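You operate a simulated robot arm through the tools that you are given. There is no shell and no other tool.

The job below is to be done with a simulated robot arm. You get a single attempt, and the scene is never put back.

TASK
Put things in order on the left half of the wooden top table. At the end: the cream canister (marked "SUGAR") from the left half of the wooden top table stands where the clear jar stood; the clear cup from the left half of the wooden top table stands where the glaze bottle stood; the clear jar from the left half of the wooden top table is in the pink tray; the glaze bottle from the left half of the wooden top table stands where the cream canister stood; whatever was shut is shut again. Leave all else as you found it, and nothing knocked over. Set down upright: jar.

Only the result counts: the job must be done as asked and must still hold three seconds after the hand-in. Knocking over, shifting, dropping, spilling or breaking anything else fails it.

THE ROBOT
A 7-joint arm with a two-finger parallel gripper, fixed in place. Base frame: the origin is on the floor under the middle of its stand, x ahead of it, y to its left, z up; the work surface is at about z = 800. Readings come in mm, degrees, newtons and seconds.
With the tool pointing down near the work surface it reaches from about 240 to 680 mm from the base axis. Its first joint turns from -66.0 to 66.0 degrees. Payload 2.4 kg.
Tool frame: the origin (TCP) lies between the finger pads and is the grasp point; the fingertips stand 30 mm ahead of it; z points along the fingers, y is the line along which they close. The gripper opens to 94 mm. The fingers are 28 mm wide and 10 mm thick; the gripper's body (50 by 96 mm) begins 55 mm behind the TCP.
Orientation is that of the tool frame in the base frame, as a unit quaternion [w, x, y, z]. With the fingers straight down and closing along the base's y, the tool's x points along the base's -x, its y along +y and its z along -z.

THE INTERFACE
- The arm moves only by the tool nudge_tool. Its argument "steps" is one flat list of numbers, 7 for each row, row after row: the shift along the tool's x, y, z in mm, then the turn, a rotation vector about the tool's x, y, z in degrees, then the finger opening in mm, from 0 to 94. In form: [x, y, z, wx, wy, wz, jaw, x, y, z, wx, wy, wz, jaw, ...]. A call has 1 to 20 rows; each row shifts and turns the commanded pose from where the row before left it, along the tool's axes as they then stand. A row lasts 0.2 s, in which the tool goes at most 50 mm and 8.6 degrees; a call with a longer step from one row to the next is refused whole, and so is a gripper value outside its range. A pose out of reach is approached as far as the arm can. The call stops where the force on the tool passes 40 N (or 10 N more than at its start, if that is more) or the arm is blocked; 0.2 s more then pass. The fingers move at their own pace (about 153 mm/s each) and stop on an object; they squeeze with about 43 N. The grip force told is the motor's: it shows also when the fingers shut on nothing. Time passes only in rows, and 0.2 s behind the last, so rows that do not move let the fingers close. The reply holds the time, the measured pose of the TCP, the force on the tool along the base axes, the opening and the grip force, in the units named above and with some noise, with the torque about the TCP (base axes, N m) and any sound that the robot's microphone picked up, and new pictures: "pictures" is both (left out), scene, wrist or none.
- Cameras (640 x 400 px; columns grow to the right, rows downward): "scene" is fixed at [47.4, 480.2, 1445.3]; the picture's right is [-0.68, -0.74, 0.00], its down [-0.41, 0.38, -0.83] and it looks along [0.61, -0.56, -0.56] (base axes); focal length 375 px, centre (320, 200). "wrist" rides on the gripper at [76, 14, -103] in the tool frame; the picture's right is [-0.18, 0.98, 0.00], its down [-0.75, -0.14, -0.64] and it looks along [-0.63, -0.12, 0.77] (tool axes); focal length 243 px, centre (320, 200). There is no depth. A picture from a camera that has moved, and an enlarged one, comes with that camera's place and axes in the base frame and with its lens.
- zoom(camera, box): a new picture of the part [left, top, right, bottom] of that camera's present view, enlarged. The clock stands still meanwhile.
- job_done(): hands the job in; it is judged then, once.

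Places have to be worked out from the pictures, the camera data and where the tool is seen. Open the gripper and draw the arm clear of the work before you hand the job in, unless the task says otherwise.

The tools are called after "Emit:" as name(argument=value, ...) on one line, values as JSON. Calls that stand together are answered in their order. nudge_tool: Moves the arm, as the interface text tells. Its arguments: {"type":"object","properties":{"steps":{"type":"array","items":{"type":"number"}},"pictures":{"type":"string","enum":["both","scene","wrist","none"]}},"required":["steps"]} The other tools are called the same way: zoom (camera, box) takes an enlarged picture of a part of a camera's view; job_done () hands the job in.

At the start:

```text
t: 0.0
eef_pos: [354.9, -208.5, 1080.7]
orientation: [0.0, 0.0, 1.0, 0.0]
contact_force: [0.8, -0.6, 1.0]
moment: [0.0, 0.02, 0.0]
width: 93.8
finger_force: 0.1
```

scene: 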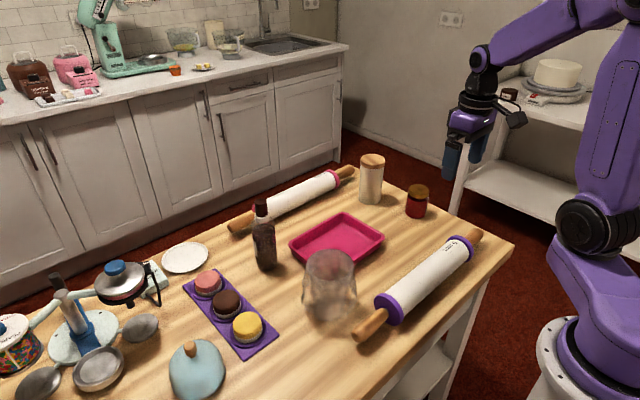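
wrist: 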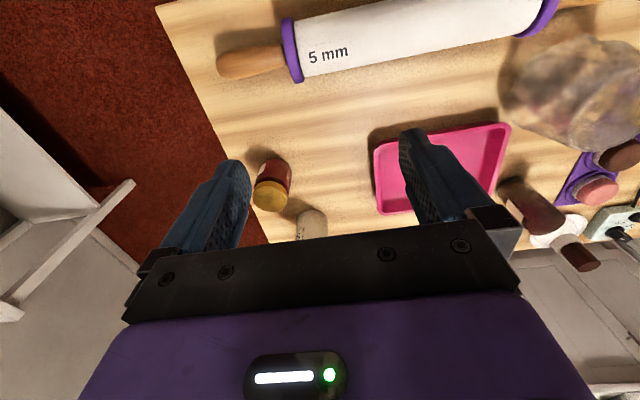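

I start by looking closer at the scene before moving anything.

Emit:
zoom(camera="scene", box=[220, 140, 500, 340])

Emit:
zoom(camera="scene", box=[0, 200, 300, 400])

Emit:
zoom(camera="wrist", box=[200, 80, 640, 300])

```text
2.00 times, centred on (360, 240) of scene
camera zoom: at [47.4, 480.2, 1445.3], right [-0.68, -0.74, 0.0], down [-0.41, 0.38, -0.83], along [0.61, -0.56, -0.56], focal length 750 px, centre (240, 120)
```

zoom: 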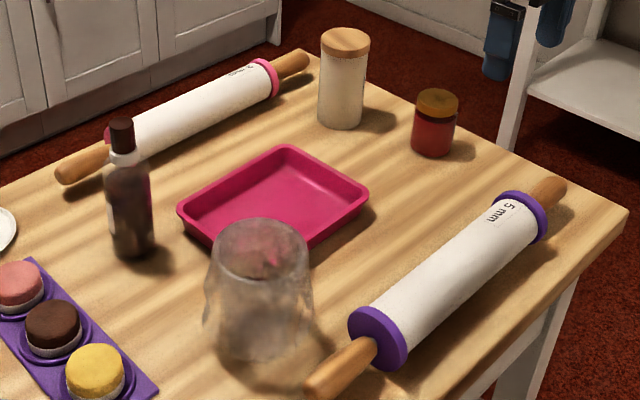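

```text
2.00 times, centred on (150, 300) of scene
camera zoom: at [47.4, 480.2, 1445.3], right [-0.68, -0.74, 0.0], down [-0.41, 0.38, -0.83], along [0.61, -0.56, -0.56], focal length 750 px, centre (660, 0)
```

zoom: 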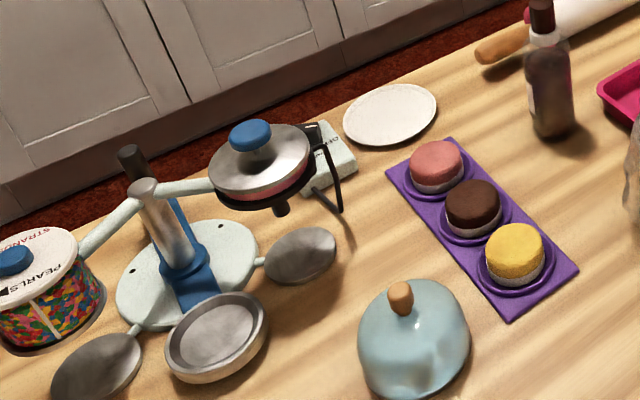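

```text
1.45 times, centred on (420, 190) of wrist
camera zoom: at [278.1, -194.9, 1183.7], right [0.18, 0.98, 0.0], down [0.75, -0.14, 0.64], along [0.63, -0.12, -0.77], focal length 353 px, centre (174, 214)
```

zoom: 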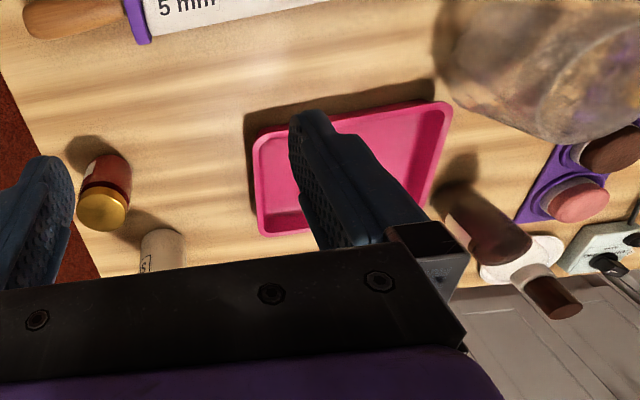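

The transparent item near (330,285) is hard to read, so I zoom further on it and on the canister's mark.

Emit:
zoom(camera="scene", box=[290, 235, 370, 340])

Emit:
zoom(camera="scene", box=[340, 140, 440, 220])

Emit:
zoom(camera="wrist", box=[240, 140, 360, 250])

Emit:
zoom(camera="wrist", box=[480, 20, 640, 280])

```text
3.81 times, centred on (330, 288) of scene
camera zoom: at [47.4, 480.2, 1445.3], right [-0.68, -0.74, 0.0], down [-0.41, 0.38, -0.83], along [0.61, -0.56, -0.56], focal length 1429 px, centre (282, -133)
```

zoom: 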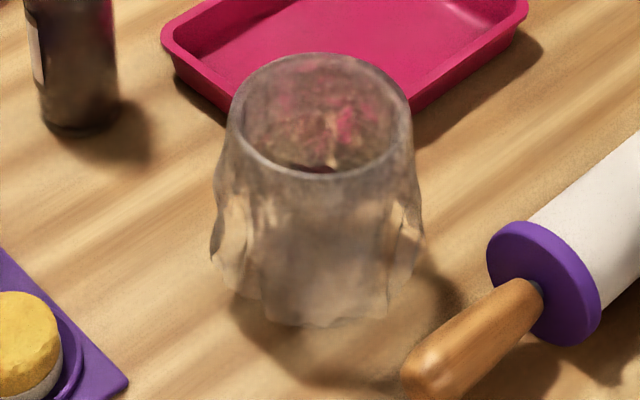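

```text
5.00 times, centred on (390, 180) of scene
camera zoom: at [47.4, 480.2, 1445.3], right [-0.68, -0.74, 0.0], down [-0.41, 0.38, -0.83], along [0.61, -0.56, -0.56], focal length 1876 px, centre (-30, 300)
```

zoom: 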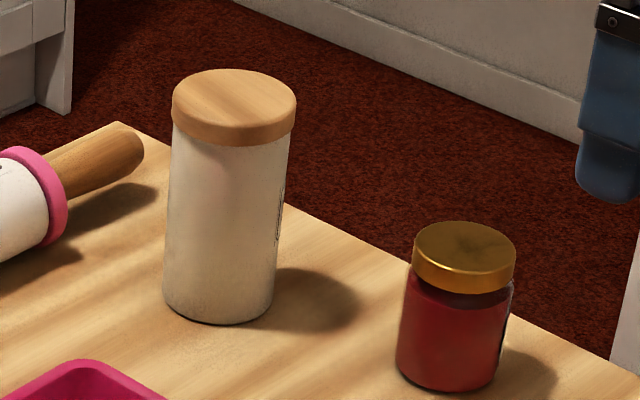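

```text
3.64 times, centred on (300, 195) of wrist
camera zoom: at [278.1, -194.9, 1183.7], right [0.18, 0.98, 0.0], down [0.75, -0.14, 0.64], along [0.63, -0.12, -0.77], focal length 882 px, centre (393, 218)
```

zoom: 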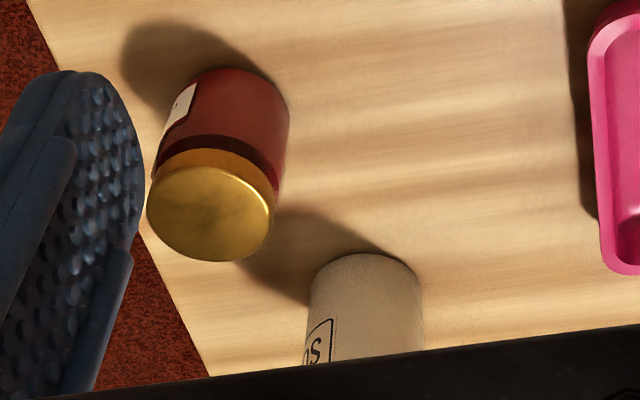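

```text
1.54 times, centred on (560, 150) of wrist
camera zoom: at [278.1, -194.9, 1183.7], right [0.18, 0.98, 0.0], down [0.75, -0.14, 0.64], along [0.63, -0.12, -0.77], focal length 373 px, centre (-49, 277)
```

zoom: 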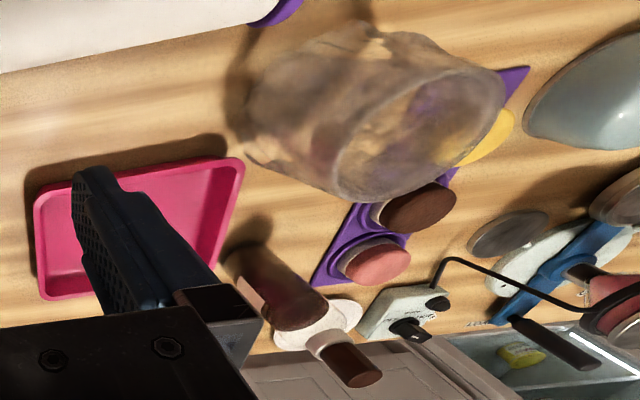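

The mark on the cream canister reads "SU…" upside down in the wrist view, so that is most likely SUGAR, near (632,-267). I lift the arm and sweep left to see the rest of the table with the wrist camera.

Emit:
nudge_tool(steps=[6, 45, -10, 0, 0, 0, 94, 6, 45, -10, 0, 0, 0, 94, 6, 45, -10, 0, 0, 0, 94, 6, 45, -10, 0, 0, 0, 94, 6, 45, -10, 0, 0, 0, 94, 6, 45, -10, 0, 0, 0, 94, 6, 45, -10, 0, 0, 0, 94, 6, 45, -10, 0, 0, 0, 94, 6, 45, -10, 0, 0, 0, 94], pictures="both")

```text
t: 2.0
eef_pos: [299.4, 195.8, 1171.4]
orientation: [0.0, 0.0, 1.0, 0.001]
contact_force: [0.7, -0.1, -1.1]
moment: [-0.02, -0.01, 0.02]
width: 93.9
finger_force: 0.1
camera wrist: at [222.7, 209.1, 1273.2], right [0.18, 0.98, 0.0], down [0.75, -0.14, 0.64], along [0.63, -0.12, -0.77], focal length 243 px, centre (320, 200)
```

scene: 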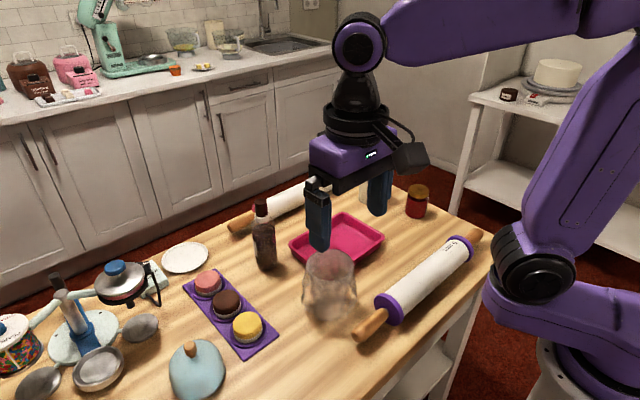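
wrist: 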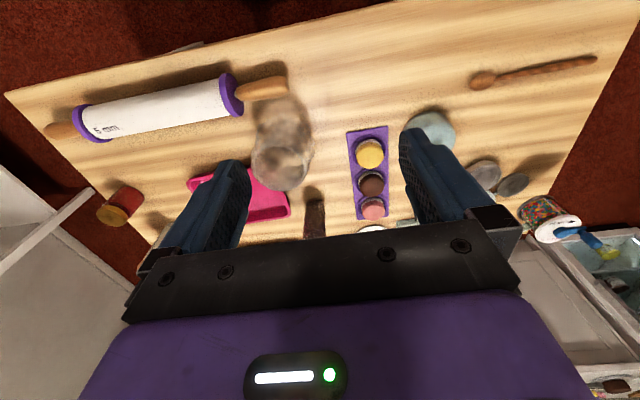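

The whole table runs from about y=-400 to y=700, so the items on the -y side (canister, bottle, tray, red jar, transparent vessel) share one half. I zoom in on the transparent vessel from this new angle.

Emit:
zoom(camera="wrist", box=[230, 70, 340, 220])

Emit:
zoom(camera="wrist", box=[80, 150, 200, 250])

Emit:
zoom(camera="wrist", box=[400, 80, 640, 280])

Emit:
zoom(camera="scene", box=[280, 230, 380, 350])

```text
2.67 times, centred on (285, 145) of wrist
camera zoom: at [222.7, 209.1, 1273.2], right [0.18, 0.98, 0.0], down [0.75, -0.14, 0.64], along [0.63, -0.12, -0.77], focal length 647 px, centre (413, 347)
```

zoom: 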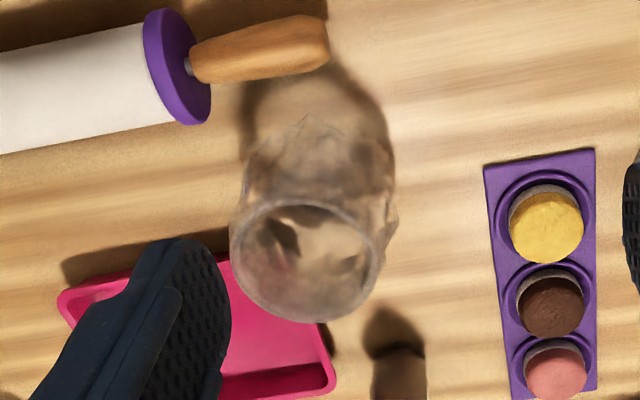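

```text
4.00 times, centred on (140, 200) of wrist
camera zoom: at [222.7, 209.1, 1273.2], right [0.18, 0.98, 0.0], down [0.75, -0.14, 0.64], along [0.63, -0.12, -0.77], focal length 970 px, centre (1040, 200)
```

zoom: 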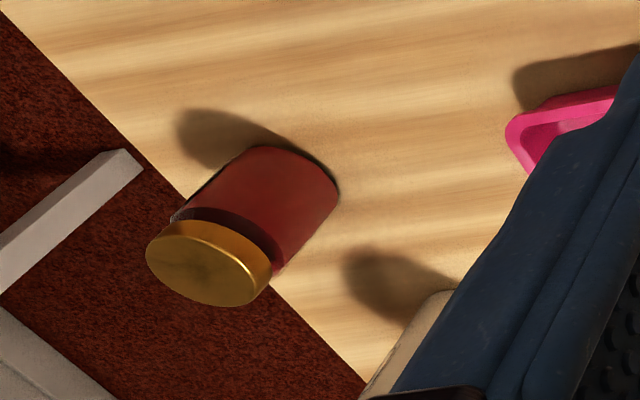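

```text
2.00 times, centred on (520, 180) of wrist
camera zoom: at [222.7, 209.1, 1273.2], right [0.18, 0.98, 0.0], down [0.75, -0.14, 0.64], along [0.63, -0.12, -0.77], focal length 485 px, centre (-80, 240)
```

zoom: 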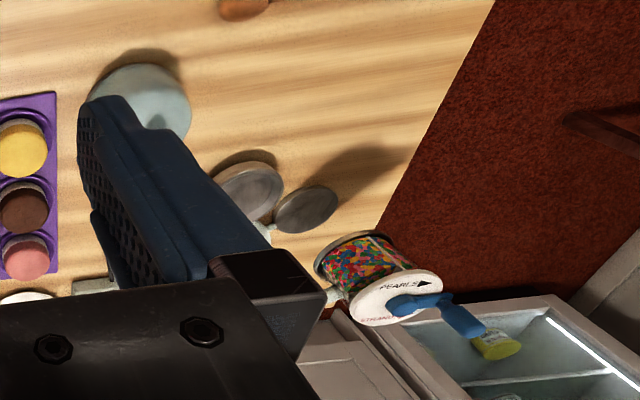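

```text
3.33 times, centred on (330, 290) of scene
camera zoom: at [47.4, 480.2, 1445.3], right [-0.68, -0.74, 0.0], down [-0.41, 0.38, -0.83], along [0.61, -0.56, -0.56], focal length 1250 px, centre (287, -100)
```

zoom: 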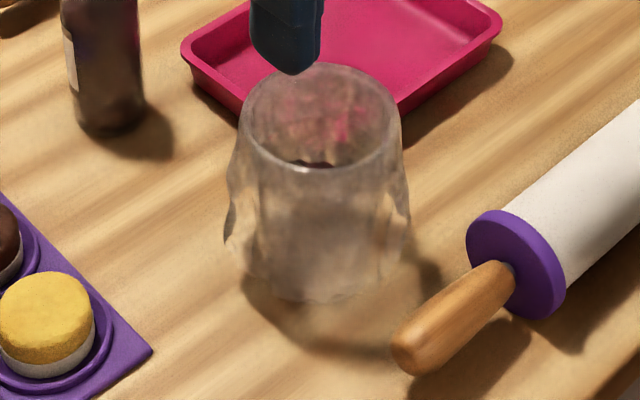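

The transparent vessel appears to be one cup (rim near z≈950), and the only jar on this half is the gold-lidded glass jar. I go lower for a closer look at the cup to size it.

Emit:
nudge_tool(steps=[4, -12, 38, 0, 0, 0, 94, 4, -12, 38, 0, 0, 0, 94, 4, -12, 38, 0, 0, 0, 94, 4, -12, 38, 0, 0, 0, 94], pictures="both")

```text
t: 3.0
eef_pos: [284.6, 148.1, 1017.6]
orientation: [0.0, -0.001, 1.0, -0.001]
contact_force: [-0.4, -0.2, 0.5]
moment: [0.01, 0.0, 0.01]
width: 94.1
finger_force: 0.0
camera wrist: at [207.8, 161.1, 1119.5], right [0.18, 0.98, 0.0], down [0.75, -0.14, 0.64], along [0.63, -0.12, -0.77], focal length 243 px, centre (320, 200)
```

scene: 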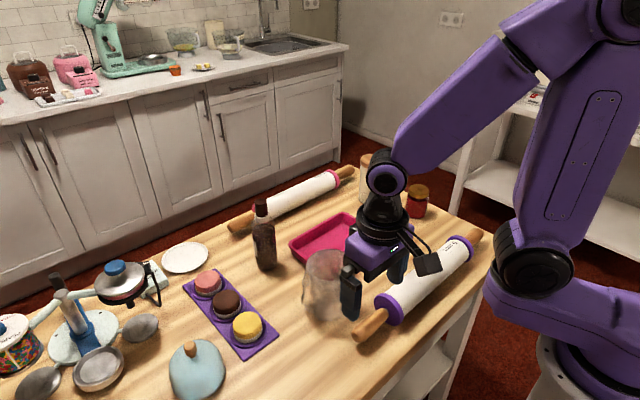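
wrist: 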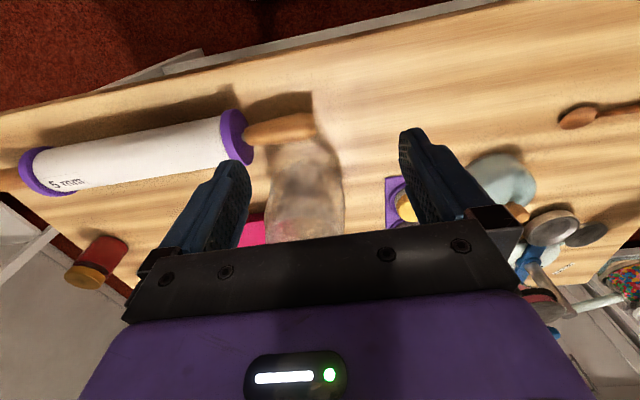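

I move forward and higher so that the cup shows in the unobstructed upper half of the wrist picture.

Emit:
nudge_tool(steps=[0, 0, -45, 0, 0, 0, 94, -35, -8, -25, 0, 0, 0, 94, -40, -10, -10, 0, 0, 0, 94, -40, -10, 0, 0, 0, 0, 94], pictures="both")

Emit:
zoom(camera="wrist", box=[220, 20, 420, 180])

```text
t: 4.0
eef_pos: [402.0, 118.5, 1099.9]
orientation: [0.001, -0.001, 1.0, 0.0]
contact_force: [-0.4, 0.4, 0.3]
moment: [0.03, 0.0, -0.01]
width: 93.9
finger_force: 0.1
camera wrist: at [325.0, 131.3, 1202.1], right [0.18, 0.98, 0.0], down [0.75, -0.14, 0.64], along [0.63, -0.12, -0.77], focal length 243 px, centre (320, 200)
```

scene: 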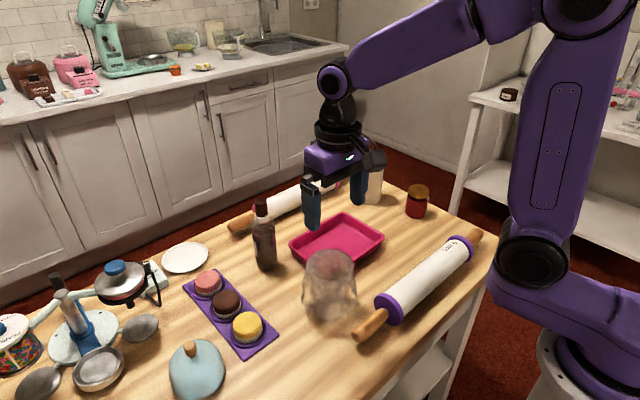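
wrist: 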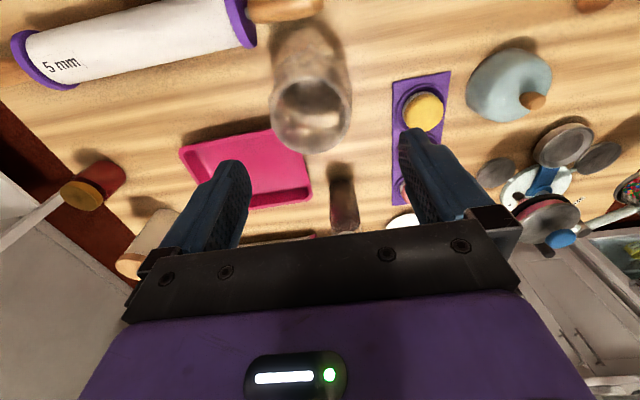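

```text
2.50 times, centred on (320, 100) of wrist
camera zoom: at [325.0, 131.3, 1202.1], right [0.18, 0.98, 0.0], down [0.75, -0.14, 0.64], along [0.63, -0.12, -0.77], focal length 606 px, centre (320, 450)
```

zoom: 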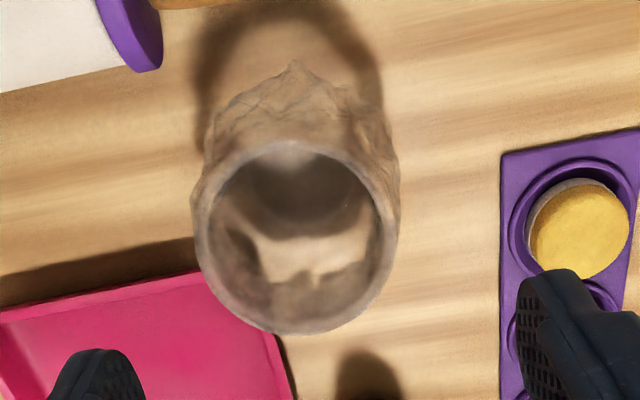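

The vessel is a single open cup with rim centre near (424,104), rim about z=930 and roughly 92 mm wide, so it needs a wall grip. The gold-lidded jar is near (504,-316), so I go hover above it to refine that.

Emit:
nudge_tool(steps=[-10, -43, 5, 0, 0, 0, 94, -10, -43, 5, 0, 0, 0, 94, -10, -43, 5, 0, 0, 0, 94, -10, -43, 5, 0, 0, 0, 94, -10, -43, 5, 0, 0, 0, 94, -10, -43, 5, 0, 0, 0, 94, -10, -43, 5, 0, 0, 0, 94, -10, -43, 5, 0, 0, 0, 94, -10, -43, 5, 0, 0, 0, 94, -12, -47, 5, 0, 0, 0, 94], pictures="both")

Emit:
zoom(camera="wrist", box=[200, 20, 440, 230])

```text
t: 6.2
eef_pos: [499.3, -321.1, 1047.5]
orientation: [0.0, 0.0, 1.0, 0.0]
contact_force: [-0.3, -1.0, -0.4]
moment: [-0.02, -0.01, 0.01]
width: 94.1
finger_force: 0.0
camera wrist: at [423.5, -307.4, 1149.2], right [0.18, 0.98, 0.0], down [0.75, -0.14, 0.64], along [0.63, -0.12, -0.77], focal length 243 px, centre (320, 200)
```

scene: 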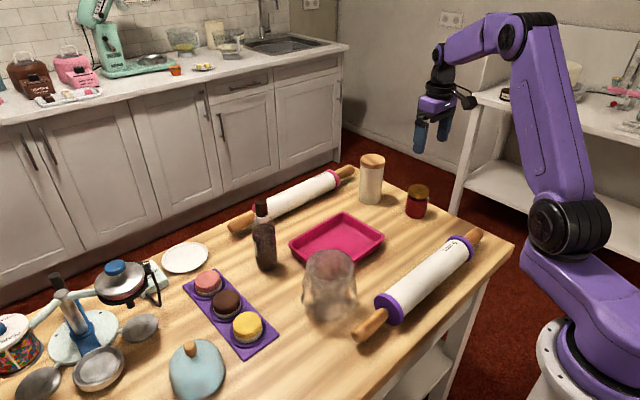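
wrist: 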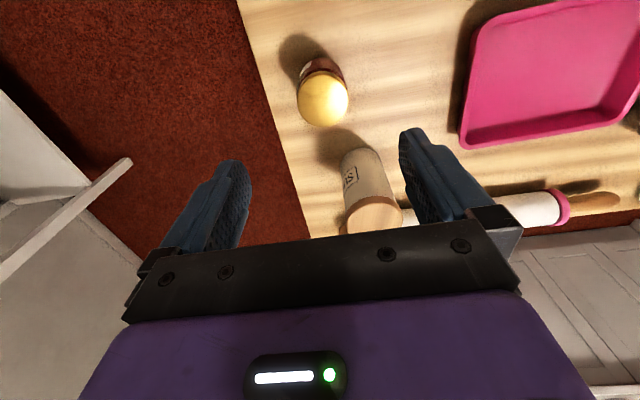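

```text
1.90 times, centred on (320, 125) of wrist
camera zoom: at [423.5, -307.4, 1149.2], right [0.18, 0.98, 0.0], down [0.75, -0.14, 0.64], along [0.63, -0.12, -0.77], focal length 462 px, centre (320, 343)
```

zoom: 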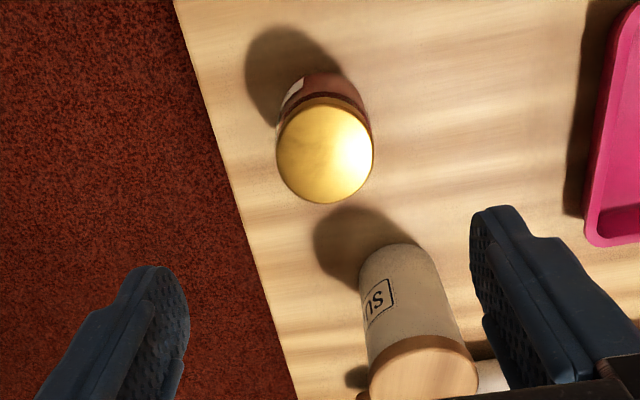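

The mark "SU…" is now plain, confirming SUGAR. The jar's axis is at about (506,-320) with its top near z=882; I shift slightly and descend partway to check alignment.

Emit:
nudge_tool(steps=[-6, 1, 35, 0, 0, 0, 94, 0, 0, 40, 0, 0, 0, 94, 0, 0, 35, 0, 0, 0, 94], pictures="both")

Emit:
zoom(camera="wrist", box=[200, 20, 440, 230])

Emit:
zoom(camera="scene", box=[360, 120, 480, 240])

```text
t: 7.0
eef_pos: [510.1, -314.8, 938.6]
orientation: [0.001, 0.0, 1.0, 0.0]
contact_force: [-0.2, 0.3, 0.1]
moment: [-0.03, -0.02, -0.01]
width: 94.1
finger_force: 0.0
camera wrist: at [432.9, -301.9, 1040.6], right [0.18, 0.98, 0.0], down [0.75, -0.14, 0.64], along [0.63, -0.12, -0.77], focal length 243 px, centre (320, 200)
```

scene: 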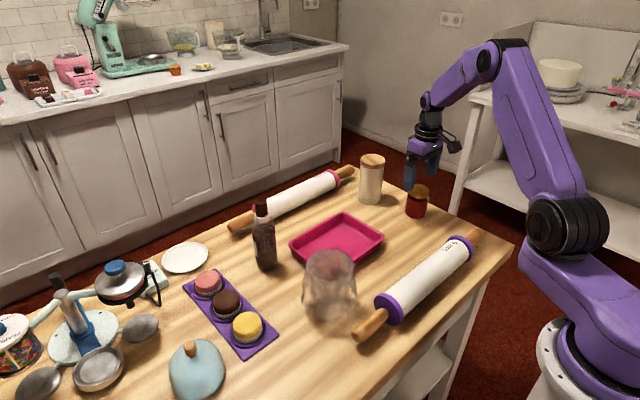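
wrist: 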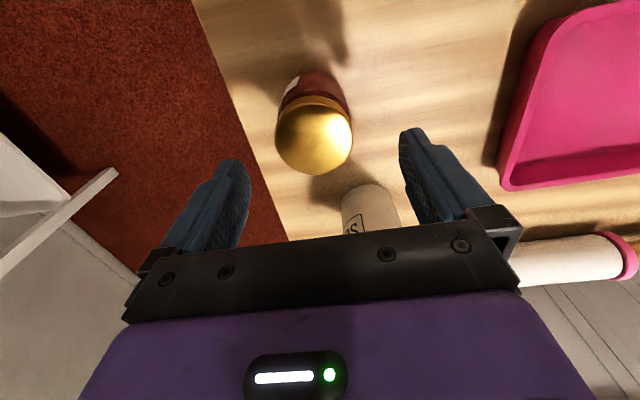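

```text
1.90 times, centred on (320, 125) of wrist
camera zoom: at [432.9, -301.9, 1040.6], right [0.18, 0.98, 0.0], down [0.75, -0.14, 0.64], along [0.63, -0.12, -0.77], focal length 462 px, centre (320, 343)
```

zoom: 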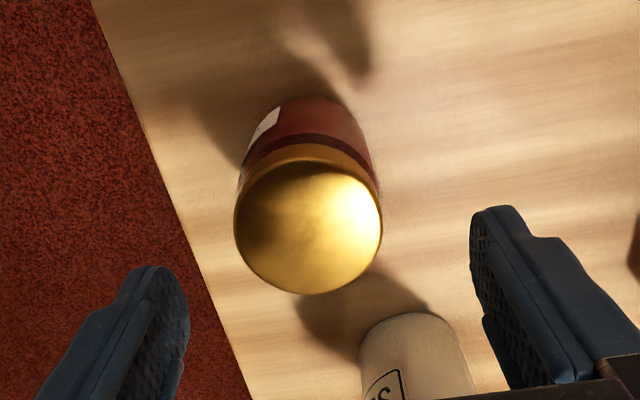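

```text
3.33 times, centred on (420, 180) of scene
camera zoom: at [47.4, 480.2, 1445.3], right [-0.68, -0.74, 0.0], down [-0.41, 0.38, -0.83], along [0.61, -0.56, -0.56], focal length 1250 px, centre (-13, 267)
```

zoom: 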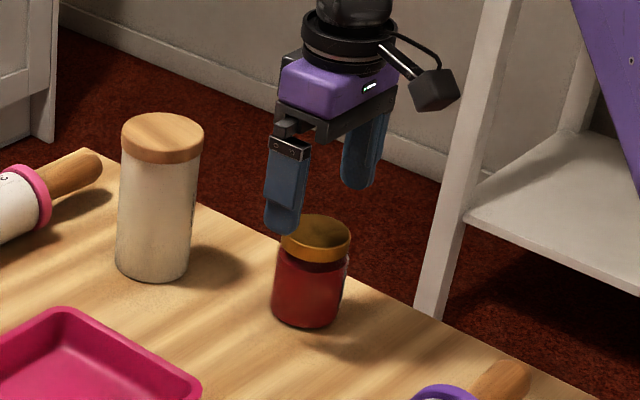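

The jar's lid centres at about (507,-320.5); the commanded TCP is about (508,-312.5). I correct by 8 mm in y, let it settle, and check before descending around it.

Emit:
nudge_tool(steps=[1, -8, 0, 0, 0, 0, 94, 0, 0, 0, 0, 0, 0, 94, 0, 0, 0, 0, 0, 0, 94], pictures="wrist")

Emit:
zoom(camera="wrist", box=[200, 20, 440, 230])

```text
t: 7.8
eef_pos: [508.4, -322.7, 939.3]
orientation: [0.0, 0.0, 1.0, 0.0]
contact_force: [-0.9, -0.2, 0.6]
moment: [0.0, 0.0, -0.04]
width: 94.2
finger_force: 0.1
camera wrist: at [431.8, -308.6, 1041.8], right [0.18, 0.98, 0.0], down [0.75, -0.14, 0.64], along [0.63, -0.12, -0.77], focal length 243 px, centre (320, 200)
```

wrist: 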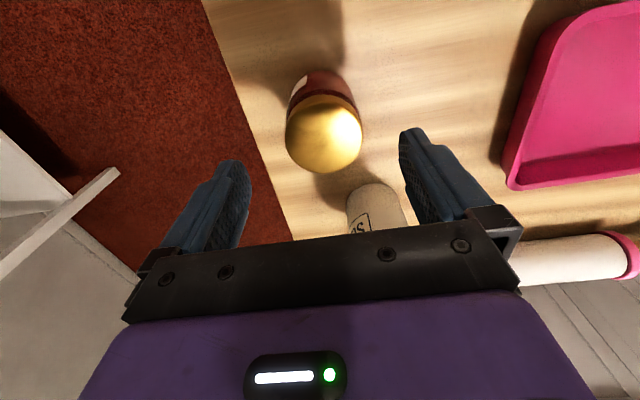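

```text
1.90 times, centred on (320, 125) of wrist
camera zoom: at [431.8, -308.6, 1041.8], right [0.18, 0.98, 0.0], down [0.75, -0.14, 0.64], along [0.63, -0.12, -0.77], focal length 462 px, centre (320, 343)
```

zoom: 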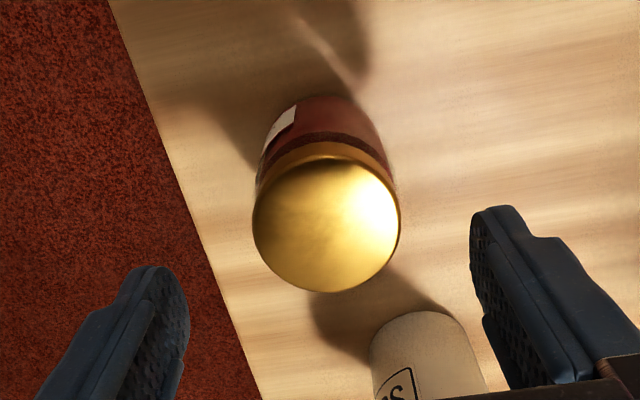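

The jar is centred between the fingers (lid at about (507.5,-320.7)). I descend to TCP z≈842, watching the force, before closing.

Emit:
nudge_tool(steps=[0, 0, 33, 0, 0, 0, 94, 0, 0, 32, 0, 0, 0, 94, 0, 0, 31, 0, 0, 0, 94, 0, 0, 0, 0, 0, 0, 94], pictures="both")

Emit:
zoom(camera="scene", box=[360, 120, 480, 240])

```text
t: 8.8
eef_pos: [510.6, -319.8, 842.7]
orientation: [0.0, 0.0, 1.0, 0.001]
contact_force: [-0.2, 0.2, -0.2]
moment: [-0.03, 0.02, 0.0]
width: 93.9
finger_force: 0.0
camera wrist: at [432.9, -306.1, 944.9], right [0.18, 0.98, 0.0], down [0.75, -0.14, 0.64], along [0.63, -0.12, -0.77], focal length 243 px, centre (320, 200)
```

scene: 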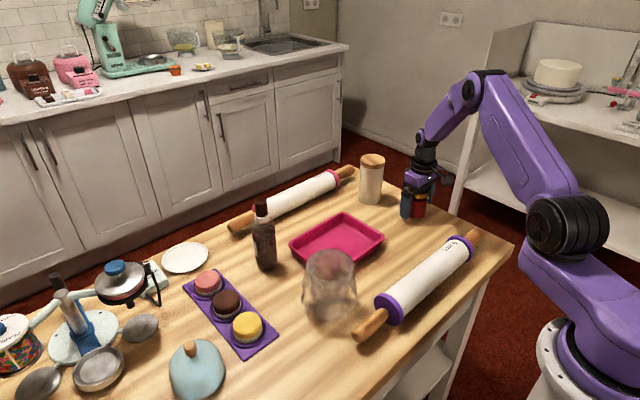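
wrist: 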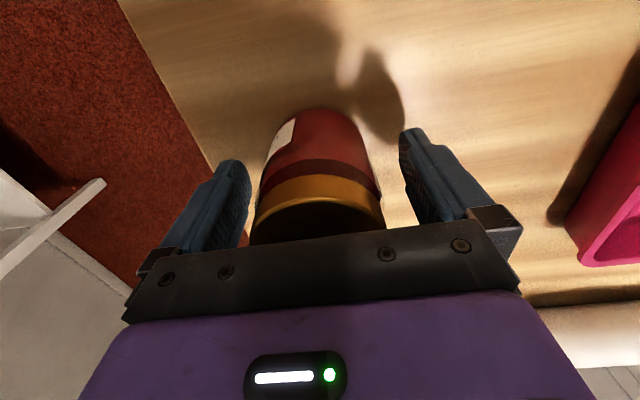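

```text
3.33 times, centred on (420, 180) of scene
camera zoom: at [47.4, 480.2, 1445.3], right [-0.68, -0.74, 0.0], down [-0.41, 0.38, -0.83], along [0.61, -0.56, -0.56], focal length 1250 px, centre (-13, 267)
```

zoom: 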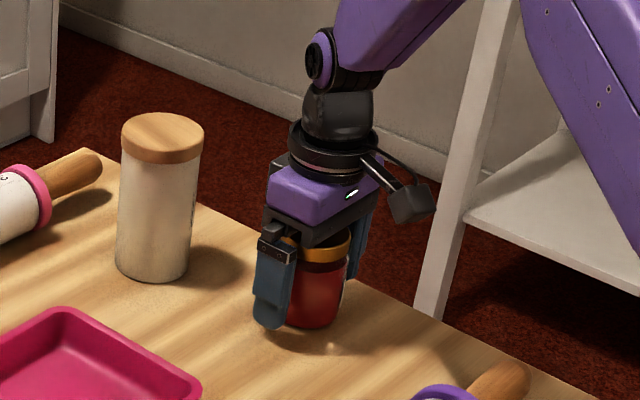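

The fingers straddle the jar's body without contact. I close them in place.

Emit:
nudge_tool(steps=[0, 0, 0, 0, 0, 0, 40, 0, 0, 0, 0, 0, 0, 40, 0, 0, 0, 0, 0, 0, 40], pictures="both")

```text
t: 9.6
eef_pos: [508.6, -319.7, 842.9]
orientation: [0.0, 0.0, 1.0, -0.001]
contact_force: [0.1, 0.5, -0.2]
moment: [0.03, 0.0, -0.02]
width: 59.0
finger_force: 43.3
camera wrist: at [432.7, -306.1, 945.0], right [0.18, 0.98, 0.0], down [0.75, -0.14, 0.64], along [0.63, -0.12, -0.77], focal length 243 px, centre (320, 200)
```

scene: 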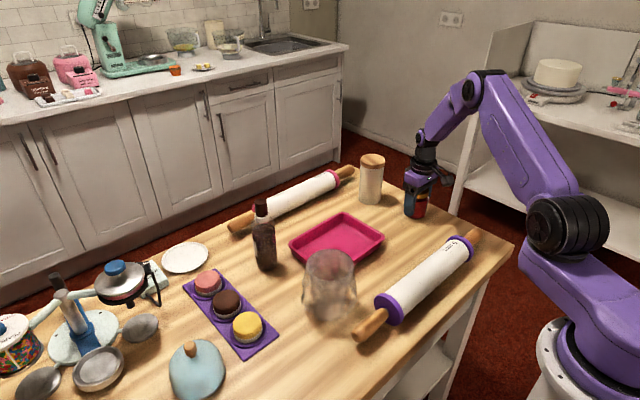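
wrist: 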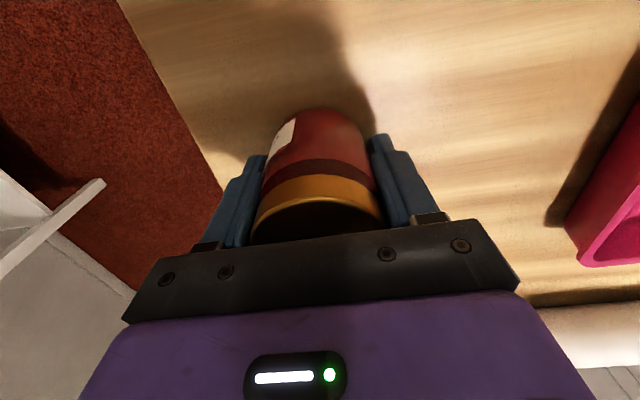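

The grip holds at 59 mm with 43 N. I lift the jar straight up and check it.

Emit:
nudge_tool(steps=[0, 0, -10, 0, 0, 0, 40, 0, 0, -20, 0, 0, 0, 40, 0, 0, -30, 0, 0, 0, 40, 0, 0, -30, 0, 0, 0, 40, 0, 0, 0, 0, 0, 0, 40], pictures="both")

```text
t: 10.8
eef_pos: [509.0, -320.4, 932.8]
orientation: [0.0, 0.0, 1.0, 0.001]
contact_force: [0.4, 0.7, -1.8]
moment: [-0.02, 0.01, 0.01]
width: 59.0
finger_force: 43.0
camera wrist: at [432.4, -306.5, 1035.4], right [0.18, 0.98, 0.0], down [0.75, -0.14, 0.64], along [0.63, -0.12, -0.77], focal length 243 px, centre (320, 200)
```

scene: 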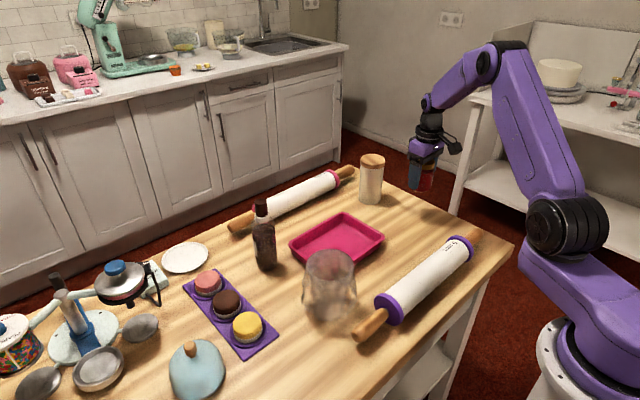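
wrist: 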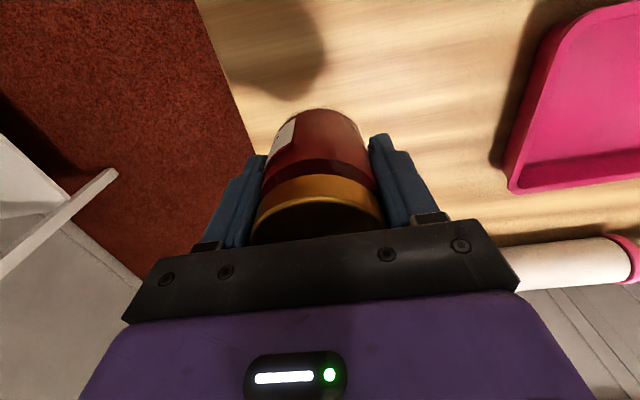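

The jar hangs firmly. I carry it at this height over the tray's middle, about (552,-45).

Emit:
nudge_tool(steps=[-2, 12, 0, 0, 0, 0, 40, -4, 25, 0, 0, 0, 0, 40, -5, 30, 0, 0, 0, 0, 40, -5, 30, 0, 0, 0, 0, 40, -5, 30, 0, 0, 0, 0, 40, -5, 30, 0, 0, 0, 0, 40, -5, 30, 0, 0, 0, 0, 40, -5, 30, 0, 0, 0, 0, 40, -4, 28, 0, 0, 0, 0, 40, -3, 20, 0, 0, 0, 0, 40, -2, 10, 0, 0, 0, 0, 40, 0, 0, 0, 0, 0, 0, 40, 0, 0, 0, 0, 0, 0, 40], pictures="both")

Emit:
zoom(camera="scene", box=[260, 130, 440, 290])

```text
t: 13.6
eef_pos: [554.1, -43.8, 933.5]
orientation: [0.001, 0.0, 1.0, 0.0]
contact_force: [0.2, 0.0, -1.8]
moment: [-0.01, 0.01, -0.03]
width: 58.9
finger_force: 42.8
camera wrist: at [477.0, -30.5, 1036.0], right [0.18, 0.98, 0.0], down [0.75, -0.14, 0.64], along [0.63, -0.12, -0.77], focal length 243 px, centre (320, 200)
```

scene: 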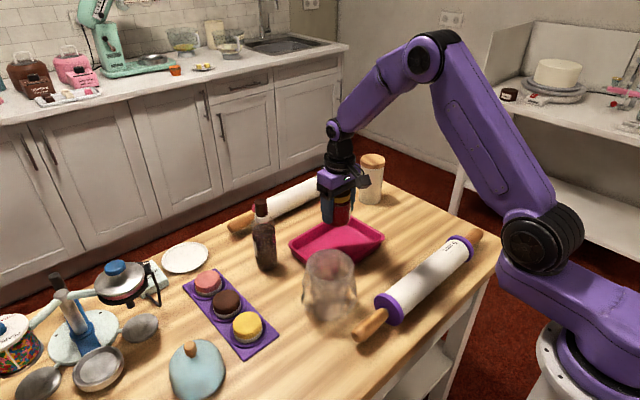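
wrist: 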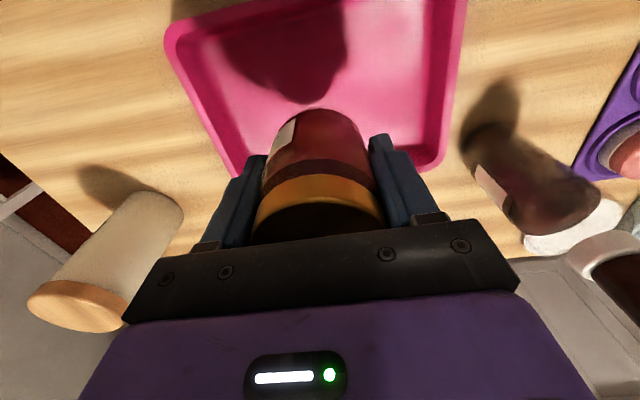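

```text
2.50 times, centred on (350, 210) of scene
camera zoom: at [47.5, 480.2, 1445.3], right [-0.68, -0.74, 0.0], down [-0.41, 0.38, -0.83], along [0.61, -0.56, -0.56], focal length 938 px, centre (245, 175)
```

zoom: 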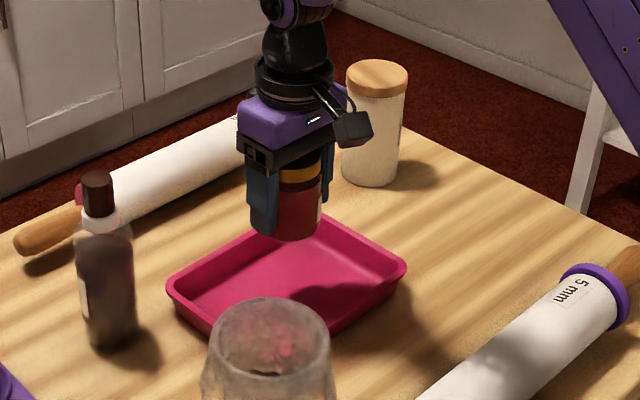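

The jar hangs over the tray's middle (tray spans about x 478–627, y −146–60). I lower it to just above the tray floor.

Emit:
nudge_tool(steps=[0, 0, 20, 0, 0, 0, 40, 0, 0, 25, 0, 0, 0, 40, 0, 0, 20, 0, 0, 0, 40, 0, 0, 12, 0, 0, 0, 40, 0, 0, 0, 0, 0, 0, 40, 0, 0, 0, 0, 0, 0, 40], pictures="both")

Emit:
zoom(camera="scene", box=[280, 160, 400, 280])

```text
t: 15.0
eef_pos: [551.5, -45.3, 856.7]
orientation: [0.0, 0.0, 1.0, 0.001]
contact_force: [-0.1, 0.1, -2.4]
moment: [-0.01, 0.01, 0.0]
width: 59.3
finger_force: 43.3
camera wrist: at [474.5, -31.9, 959.0], right [0.18, 0.98, 0.0], down [0.75, -0.14, 0.64], along [0.63, -0.12, -0.77], focal length 243 px, centre (320, 200)
```

scene: 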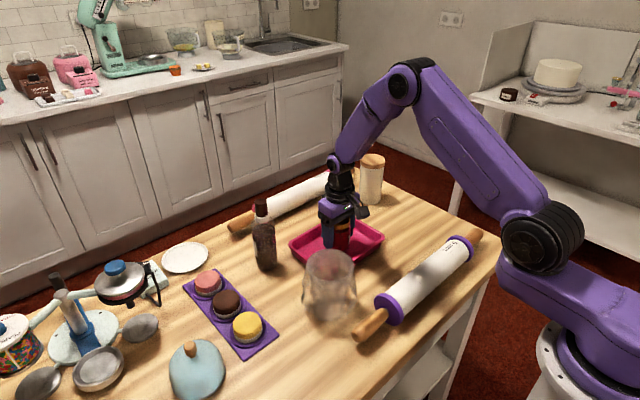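
wrist: 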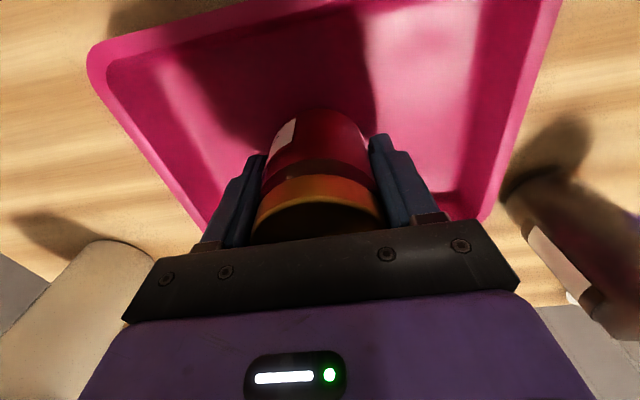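

```text
3.33 times, centred on (340, 220) of scene
camera zoom: at [47.5, 480.2, 1445.3], right [-0.68, -0.74, 0.0], down [-0.41, 0.38, -0.83], along [0.61, -0.56, -0.56], focal length 1250 px, centre (253, 133)
```

zoom: 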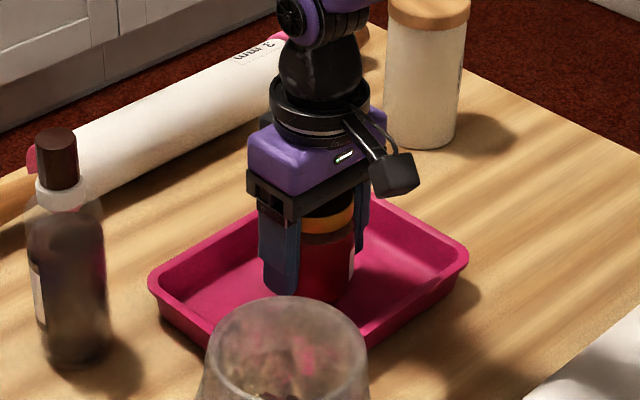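

No contact yet (force only the jar's weight). I lower in small steps while watching the vertical force.

Emit:
nudge_tool(steps=[0, 0, 3, 0, 0, 0, 40, 0, 0, 3, 0, 0, 0, 40, 0, 0, 0, 0, 0, 0, 40], pictures="none")

```text
t: 15.8
eef_pos: [551.6, -45.8, 850.4]
orientation: [0.0, 0.001, 1.0, 0.0]
contact_force: [-1.1, -1.0, -1.8]
moment: [0.01, 0.0, -0.02]
width: 58.7
finger_force: 42.6
```

Still hanging free at z≈850. I continue down in 1.5 mm steps.

Emit:
nudge_tool(steps=[0, 0, 1.5, 0, 0, 0, 40, 0, 0, 1.5, 0, 0, 0, 40, 0, 0, 0, 0, 0, 0, 40], pictures="none")

```text
t: 16.6
eef_pos: [552.7, -45.4, 848.1]
orientation: [0.0, -0.001, 1.0, 0.0]
contact_force: [0.5, -0.9, -2.8]
moment: [0.0, 0.02, 0.05]
width: 58.8
finger_force: 42.8
```

Force still about −2 N; I continue down.

Emit:
nudge_tool(steps=[0, 0, 1, 0, 0, 0, 40, 0, 0, 0, 0, 0, 0, 40], pictures="none")

Emit:
nudge_tool(steps=[0, 0, 1, 0, 0, 0, 40, 0, 0, 0, 0, 0, 0, 40], pictures="wrist")

```text
t: 17.2
eef_pos: [550.1, -46.5, 846.7]
orientation: [0.0, 0.0, 1.0, 0.0]
contact_force: [0.3, -1.4, 1.3]
moment: [0.02, 0.05, 0.05]
width: 59.0
finger_force: 43.2
```

```text
t: 17.8
eef_pos: [551.6, -45.2, 847.1]
orientation: [0.002, 0.001, 1.0, 0.001]
contact_force: [-4.1, -0.4, 18.6]
moment: [0.08, 0.35, 0.05]
width: 59.1
finger_force: 43.2
camera wrist: at [474.4, -31.8, 948.7], right [0.18, 0.98, 0.0], down [0.75, -0.14, 0.64], along [0.63, -0.12, -0.77], focal length 243 px, centre (320, 200)
```

wrist: 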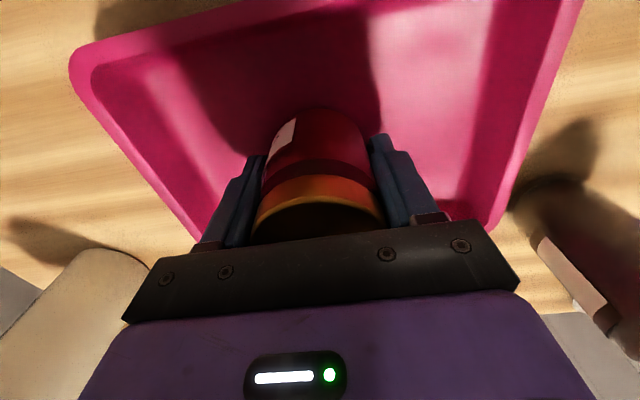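

Contact: the jar stands on the tray floor and the push is 19 N. I back off 1 mm to relax it, then open the fingers.

Emit:
nudge_tool(steps=[0, 0, -1, 0, 0, 0, 40, 0, 0, 0, 0, 0, 0, 40], pictures="none")

Emit:
nudge_tool(steps=[0, 0, 0, 0, 0, 0, 66, 0, 0, 0, 0, 0, 0, 80, 0, 0, 0, 0, 0, 0, 80], pictures="both")

```text
t: 18.4
eef_pos: [551.3, -45.7, 846.6]
orientation: [0.002, 0.0, 1.0, 0.0]
contact_force: [0.9, -0.7, 10.8]
moment: [0.05, 0.09, 0.04]
width: 58.9
finger_force: 42.8
```

```text
t: 19.2
eef_pos: [550.4, -45.6, 846.7]
orientation: [0.0, 0.0, 1.0, -0.001]
contact_force: [0.1, -0.6, 0.3]
moment: [0.0, 0.01, -0.01]
width: 79.9
finger_force: 0.2
camera wrist: at [474.3, -32.0, 948.7], right [0.18, 0.98, 0.0], down [0.75, -0.14, 0.64], along [0.63, -0.12, -0.77], focal length 243 px, centre (320, 200)
```

scene: 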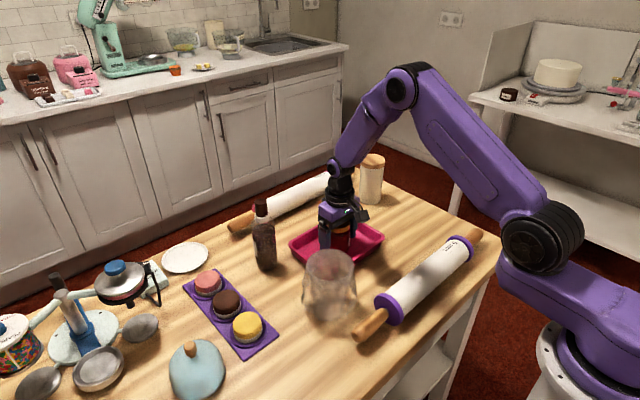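
wrist: 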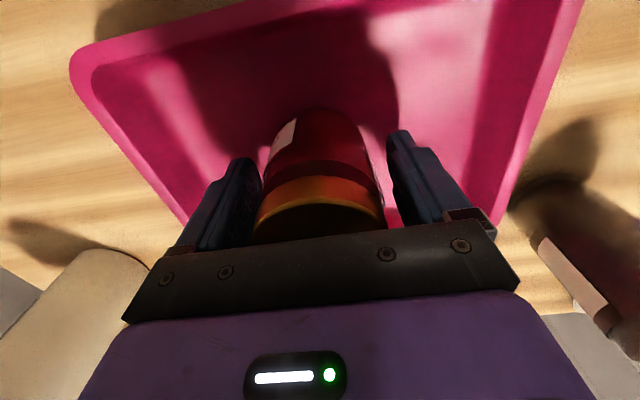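

The jar stands free in the tray. I withdraw straight up.

Emit:
nudge_tool(steps=[0, 0, -10, 0, 0, 0, 84, 0, 0, -30, 0, 0, 0, 90, 0, 0, -40, 0, 0, 0, 94, 0, 0, -40, 0, 0, 0, 94, 0, 0, -40, 0, 0, 0, 94, 0, 0, -10, 0, 0, 0, 94, 0, 0, 0, 0, 0, 0, 94], pictures="both")

Emit:
zoom(camera="scene", box=[260, 140, 420, 280])

```text
t: 20.8
eef_pos: [552.3, -45.5, 1015.1]
orientation: [0.0, -0.001, 1.0, 0.0]
contact_force: [-0.8, -1.0, -0.4]
moment: [0.02, -0.01, 0.0]
width: 93.9
finger_force: 0.1
camera wrist: at [475.9, -31.7, 1117.8], right [0.18, 0.98, 0.0], down [0.75, -0.14, 0.64], along [0.63, -0.12, -0.77], focal length 243 px, centre (320, 200)
```

scene: 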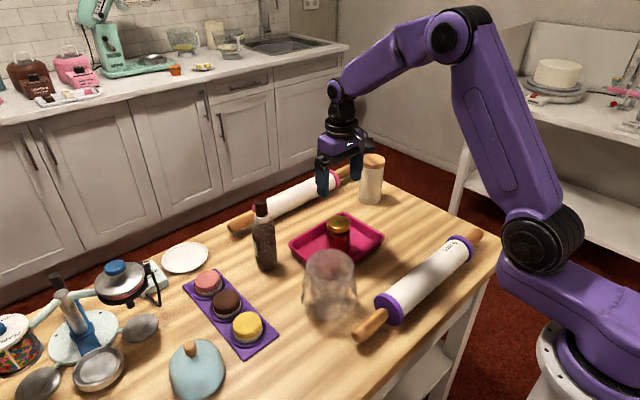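
wrist: 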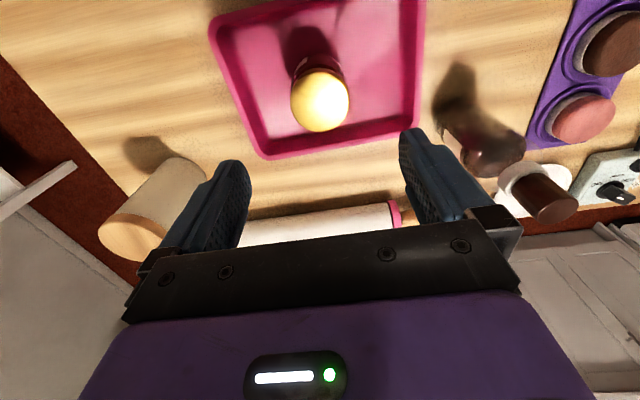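

```text
2.86 times, centred on (340, 210) of scene
camera zoom: at [47.4, 480.2, 1445.3], right [-0.68, -0.74, 0.0], down [-0.41, 0.38, -0.83], along [0.61, -0.56, -0.56], focal length 1072 px, centre (263, 171)
```

zoom: 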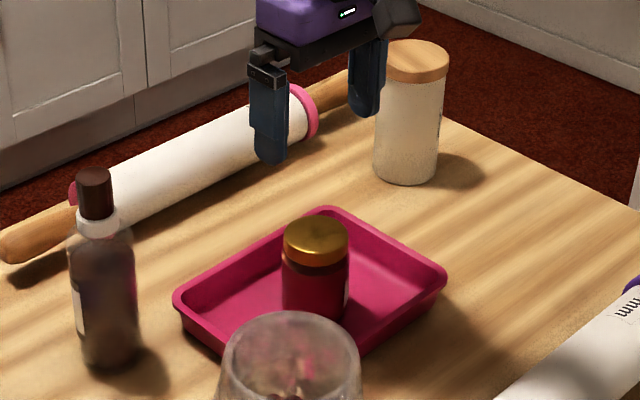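

The jar stands upright in the tray. Next is the SUGAR canister: I move beside it, high up, to measure it.

Emit:
nudge_tool(steps=[-1, -20, -10, 0, 0, 0, 94, -1, -40, -15, 0, 0, 0, 94, -1, -42, -15, 0, 0, 0, 94, -1, -42, -10, 0, 0, 0, 94, -1, -40, 0, 0, 0, 0, 94, -1, -30, 0, 0, 0, 0, 94, -1, -18, 0, 0, 0, 0, 94, 0, 0, 0, 0, 0, 0, 94, 0, 0, 0, 0, 0, 0, 94], pictures="both")

Emit:
zoom(camera="wrist", box=[200, 20, 440, 230])

```text
t: 22.8
eef_pos: [558.0, -277.0, 1067.2]
orientation: [0.0, -0.001, 1.0, -0.001]
contact_force: [0.2, -0.4, 0.4]
moment: [-0.03, -0.02, -0.01]
width: 93.9
finger_force: 0.1
camera wrist: at [480.6, -263.5, 1169.9], right [0.18, 0.98, 0.0], down [0.75, -0.14, 0.64], along [0.63, -0.12, -0.77], focal length 243 px, centre (320, 200)
```

scene: 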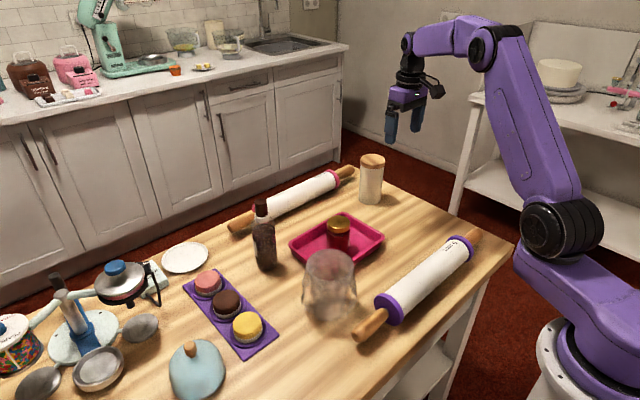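
wrist: 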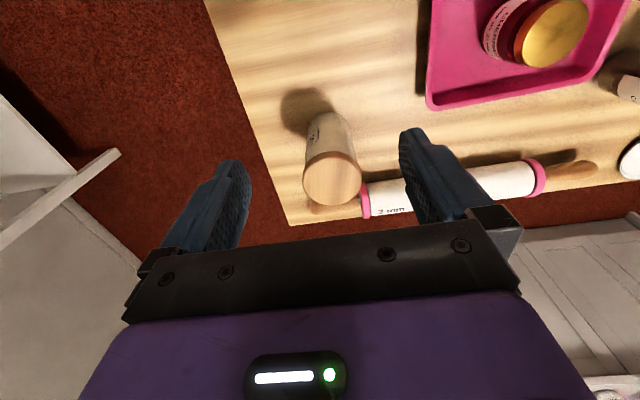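

```text
1.90 times, centred on (320, 125) of wrist
camera zoom: at [480.6, -263.5, 1169.9], right [0.18, 0.98, 0.0], down [0.75, -0.14, 0.64], along [0.63, -0.12, -0.77], focal length 462 px, centre (320, 343)
```

zoom: 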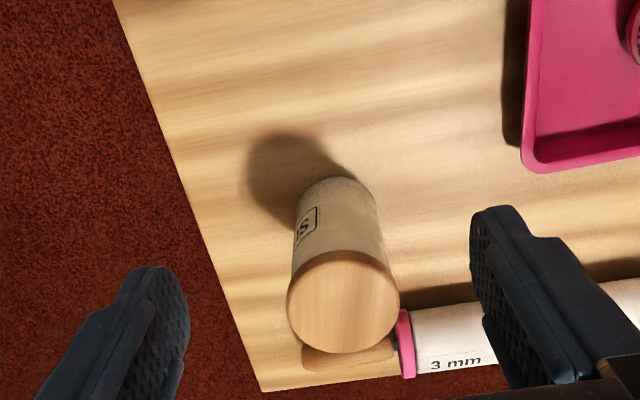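

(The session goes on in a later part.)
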